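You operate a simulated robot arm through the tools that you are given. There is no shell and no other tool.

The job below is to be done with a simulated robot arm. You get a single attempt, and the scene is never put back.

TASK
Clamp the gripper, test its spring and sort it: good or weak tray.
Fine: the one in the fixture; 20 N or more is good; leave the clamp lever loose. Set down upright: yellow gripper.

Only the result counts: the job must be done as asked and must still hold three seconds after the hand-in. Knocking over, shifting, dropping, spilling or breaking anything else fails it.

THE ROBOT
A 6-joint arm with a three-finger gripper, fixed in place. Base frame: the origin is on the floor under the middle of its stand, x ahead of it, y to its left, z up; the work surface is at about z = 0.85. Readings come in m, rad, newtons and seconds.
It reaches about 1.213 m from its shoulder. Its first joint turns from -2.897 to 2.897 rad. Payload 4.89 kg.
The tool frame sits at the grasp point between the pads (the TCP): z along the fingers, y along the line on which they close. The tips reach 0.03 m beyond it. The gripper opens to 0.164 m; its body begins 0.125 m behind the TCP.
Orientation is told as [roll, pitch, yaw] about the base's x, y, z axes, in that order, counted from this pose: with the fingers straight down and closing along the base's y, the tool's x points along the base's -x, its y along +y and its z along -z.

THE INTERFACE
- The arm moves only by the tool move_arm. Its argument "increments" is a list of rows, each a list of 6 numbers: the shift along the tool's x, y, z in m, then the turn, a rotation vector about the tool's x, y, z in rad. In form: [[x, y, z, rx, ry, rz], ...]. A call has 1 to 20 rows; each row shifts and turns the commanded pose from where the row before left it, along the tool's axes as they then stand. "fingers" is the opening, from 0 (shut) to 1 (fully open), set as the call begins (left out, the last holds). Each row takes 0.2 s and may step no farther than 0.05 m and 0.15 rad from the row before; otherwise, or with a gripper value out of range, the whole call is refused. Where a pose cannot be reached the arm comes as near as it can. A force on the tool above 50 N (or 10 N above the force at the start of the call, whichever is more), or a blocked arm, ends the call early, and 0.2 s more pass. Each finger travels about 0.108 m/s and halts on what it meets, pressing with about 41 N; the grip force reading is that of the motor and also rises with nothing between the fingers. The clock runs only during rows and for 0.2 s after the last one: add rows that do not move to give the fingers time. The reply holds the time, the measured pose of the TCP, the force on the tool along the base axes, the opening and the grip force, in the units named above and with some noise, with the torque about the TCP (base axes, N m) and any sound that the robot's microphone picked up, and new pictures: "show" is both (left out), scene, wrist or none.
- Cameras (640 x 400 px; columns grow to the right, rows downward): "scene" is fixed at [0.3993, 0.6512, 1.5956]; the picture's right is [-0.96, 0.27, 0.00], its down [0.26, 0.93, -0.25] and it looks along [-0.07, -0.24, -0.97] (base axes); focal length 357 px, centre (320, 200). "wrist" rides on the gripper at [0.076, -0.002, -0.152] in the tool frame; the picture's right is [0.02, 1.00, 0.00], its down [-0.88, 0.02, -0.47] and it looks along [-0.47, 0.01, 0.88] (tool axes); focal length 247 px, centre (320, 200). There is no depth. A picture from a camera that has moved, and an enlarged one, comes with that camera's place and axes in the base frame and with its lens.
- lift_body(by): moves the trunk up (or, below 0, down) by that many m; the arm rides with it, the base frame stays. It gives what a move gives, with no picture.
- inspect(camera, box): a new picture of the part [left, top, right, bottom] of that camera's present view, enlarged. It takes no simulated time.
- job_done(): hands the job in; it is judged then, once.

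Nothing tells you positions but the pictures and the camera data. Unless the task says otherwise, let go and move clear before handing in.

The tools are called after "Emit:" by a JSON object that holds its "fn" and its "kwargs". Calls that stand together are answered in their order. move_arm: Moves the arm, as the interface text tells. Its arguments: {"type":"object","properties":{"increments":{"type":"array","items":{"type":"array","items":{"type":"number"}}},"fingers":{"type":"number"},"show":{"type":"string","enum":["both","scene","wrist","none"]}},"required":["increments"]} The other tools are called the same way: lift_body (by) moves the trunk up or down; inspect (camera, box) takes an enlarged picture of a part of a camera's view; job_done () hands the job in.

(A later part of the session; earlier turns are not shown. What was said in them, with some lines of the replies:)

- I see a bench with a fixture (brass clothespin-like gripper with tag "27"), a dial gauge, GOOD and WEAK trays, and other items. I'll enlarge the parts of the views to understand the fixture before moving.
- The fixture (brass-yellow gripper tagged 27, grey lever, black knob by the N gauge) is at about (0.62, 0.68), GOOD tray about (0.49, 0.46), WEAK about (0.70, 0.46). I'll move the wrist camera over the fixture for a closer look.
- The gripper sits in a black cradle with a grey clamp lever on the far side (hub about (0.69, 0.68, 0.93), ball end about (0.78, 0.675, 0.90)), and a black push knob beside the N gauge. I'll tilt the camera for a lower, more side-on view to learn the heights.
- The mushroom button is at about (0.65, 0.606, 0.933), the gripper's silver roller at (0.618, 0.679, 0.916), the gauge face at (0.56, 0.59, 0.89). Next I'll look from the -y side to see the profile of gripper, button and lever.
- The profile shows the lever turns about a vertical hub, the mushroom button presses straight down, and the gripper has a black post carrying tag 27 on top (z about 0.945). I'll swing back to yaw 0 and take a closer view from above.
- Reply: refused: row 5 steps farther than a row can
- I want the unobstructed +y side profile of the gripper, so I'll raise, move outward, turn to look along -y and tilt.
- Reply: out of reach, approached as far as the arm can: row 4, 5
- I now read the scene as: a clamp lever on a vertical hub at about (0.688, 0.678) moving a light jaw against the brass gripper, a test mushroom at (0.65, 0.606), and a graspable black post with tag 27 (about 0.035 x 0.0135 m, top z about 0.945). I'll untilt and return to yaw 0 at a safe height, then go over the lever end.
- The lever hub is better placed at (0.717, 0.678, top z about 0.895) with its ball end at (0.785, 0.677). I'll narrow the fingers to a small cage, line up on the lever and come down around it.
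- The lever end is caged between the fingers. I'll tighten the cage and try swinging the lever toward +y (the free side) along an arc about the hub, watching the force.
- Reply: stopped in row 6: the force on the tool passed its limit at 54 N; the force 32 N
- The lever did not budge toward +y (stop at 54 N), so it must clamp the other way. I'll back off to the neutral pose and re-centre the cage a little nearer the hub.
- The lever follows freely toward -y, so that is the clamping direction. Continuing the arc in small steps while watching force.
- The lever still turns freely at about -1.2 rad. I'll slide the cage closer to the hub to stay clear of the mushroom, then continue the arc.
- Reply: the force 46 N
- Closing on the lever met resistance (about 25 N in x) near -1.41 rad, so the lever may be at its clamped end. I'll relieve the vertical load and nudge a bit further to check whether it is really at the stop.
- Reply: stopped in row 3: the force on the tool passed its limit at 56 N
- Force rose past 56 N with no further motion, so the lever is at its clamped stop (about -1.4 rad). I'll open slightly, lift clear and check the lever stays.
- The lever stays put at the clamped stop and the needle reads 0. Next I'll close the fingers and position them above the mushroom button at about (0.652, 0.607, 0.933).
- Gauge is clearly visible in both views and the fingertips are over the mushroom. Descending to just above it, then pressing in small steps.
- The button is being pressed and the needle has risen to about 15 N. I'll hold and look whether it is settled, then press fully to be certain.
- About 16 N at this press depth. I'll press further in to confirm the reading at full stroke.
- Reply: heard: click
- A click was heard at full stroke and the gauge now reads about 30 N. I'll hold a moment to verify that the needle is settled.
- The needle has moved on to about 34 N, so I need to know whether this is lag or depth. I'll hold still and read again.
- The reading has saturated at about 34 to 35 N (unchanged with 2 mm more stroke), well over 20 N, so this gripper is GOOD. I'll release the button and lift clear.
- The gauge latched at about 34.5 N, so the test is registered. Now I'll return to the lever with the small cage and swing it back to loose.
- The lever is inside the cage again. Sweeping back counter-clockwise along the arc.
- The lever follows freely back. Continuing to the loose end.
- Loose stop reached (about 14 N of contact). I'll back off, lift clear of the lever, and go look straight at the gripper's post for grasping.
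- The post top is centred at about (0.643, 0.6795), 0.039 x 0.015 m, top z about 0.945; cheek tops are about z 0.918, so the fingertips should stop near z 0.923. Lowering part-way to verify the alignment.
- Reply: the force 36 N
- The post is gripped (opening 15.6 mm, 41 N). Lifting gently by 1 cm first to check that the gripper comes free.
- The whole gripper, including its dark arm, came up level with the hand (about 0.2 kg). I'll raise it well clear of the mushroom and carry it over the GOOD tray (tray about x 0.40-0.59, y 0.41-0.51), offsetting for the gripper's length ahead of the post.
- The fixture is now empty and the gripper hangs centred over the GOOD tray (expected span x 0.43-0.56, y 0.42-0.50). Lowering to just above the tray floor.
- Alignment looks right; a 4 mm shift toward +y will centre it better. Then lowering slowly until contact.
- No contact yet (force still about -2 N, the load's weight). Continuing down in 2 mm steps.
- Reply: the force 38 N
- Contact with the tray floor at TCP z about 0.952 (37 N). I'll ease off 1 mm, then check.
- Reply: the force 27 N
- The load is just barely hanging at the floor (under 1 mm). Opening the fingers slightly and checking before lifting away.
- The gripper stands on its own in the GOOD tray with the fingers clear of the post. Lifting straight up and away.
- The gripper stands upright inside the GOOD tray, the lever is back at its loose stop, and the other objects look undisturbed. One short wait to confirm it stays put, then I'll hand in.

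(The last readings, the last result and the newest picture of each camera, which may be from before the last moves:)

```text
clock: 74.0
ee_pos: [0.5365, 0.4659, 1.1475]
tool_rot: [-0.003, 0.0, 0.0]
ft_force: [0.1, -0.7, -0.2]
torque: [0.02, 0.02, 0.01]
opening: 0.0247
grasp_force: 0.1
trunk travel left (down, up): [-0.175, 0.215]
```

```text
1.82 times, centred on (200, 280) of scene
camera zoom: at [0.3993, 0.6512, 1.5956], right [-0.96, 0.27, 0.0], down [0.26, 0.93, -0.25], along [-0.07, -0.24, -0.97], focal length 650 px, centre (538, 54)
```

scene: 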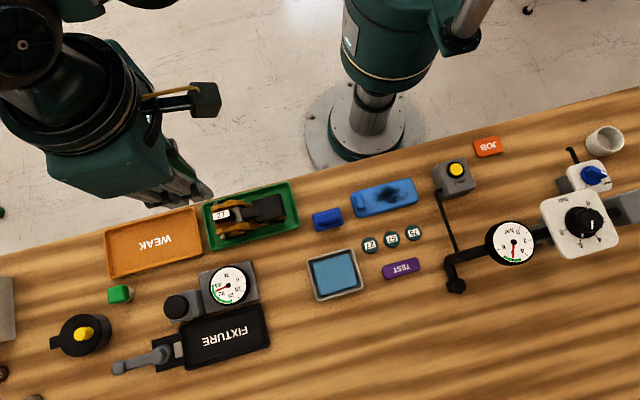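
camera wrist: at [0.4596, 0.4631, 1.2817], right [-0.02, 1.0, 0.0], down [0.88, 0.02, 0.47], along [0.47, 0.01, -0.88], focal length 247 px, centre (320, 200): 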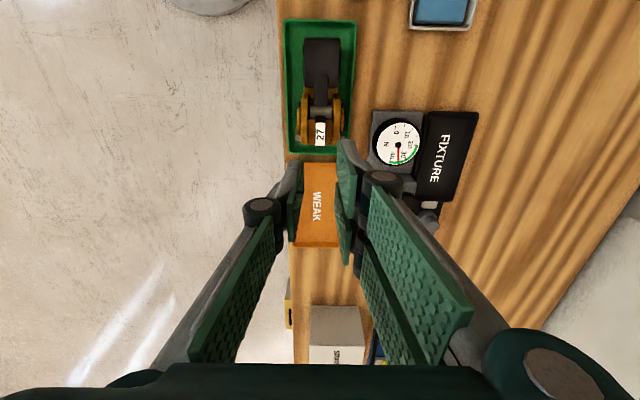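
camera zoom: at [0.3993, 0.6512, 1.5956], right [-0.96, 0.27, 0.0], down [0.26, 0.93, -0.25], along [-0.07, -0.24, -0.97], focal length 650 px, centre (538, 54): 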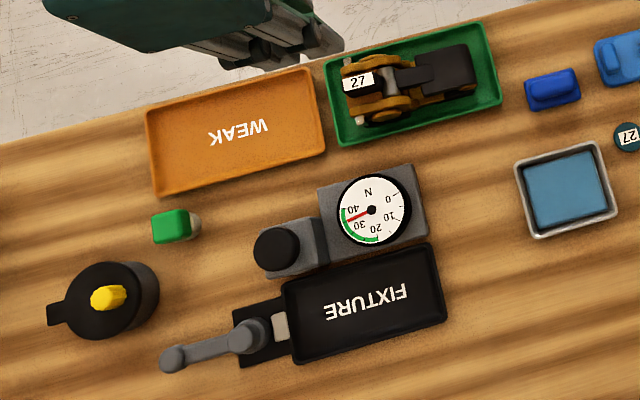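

Everything is steady: the gripper is upright in the GOOD tray, the test reads about 34 N, the lever is loose and the arm is clear. I'm handing in the job.

Emit:
{"fn": "job_done", "kwargs": {}}

```text
The job is handed in.
```

I clamped the gripper in the fixture (tag 27), tested it and sorted it into the GOOD tray, where it stands upright. I've handed the job in.

- **Test:** with the lever at its clamped stop, I pressed the test button until it clicked. The gauge settled at about 34 N and didn't change with a further 2 mm of press, so it is well above the 20 N limit.
- **Lever:** it is back at its loose stop, the position it started in.
- **Rest of the bench:** nothing else looked moved in the last picture, and the arm is clear of the tray.

The lever turns only toward the button side. I tried the other way first, and it hit its stop there without moving.
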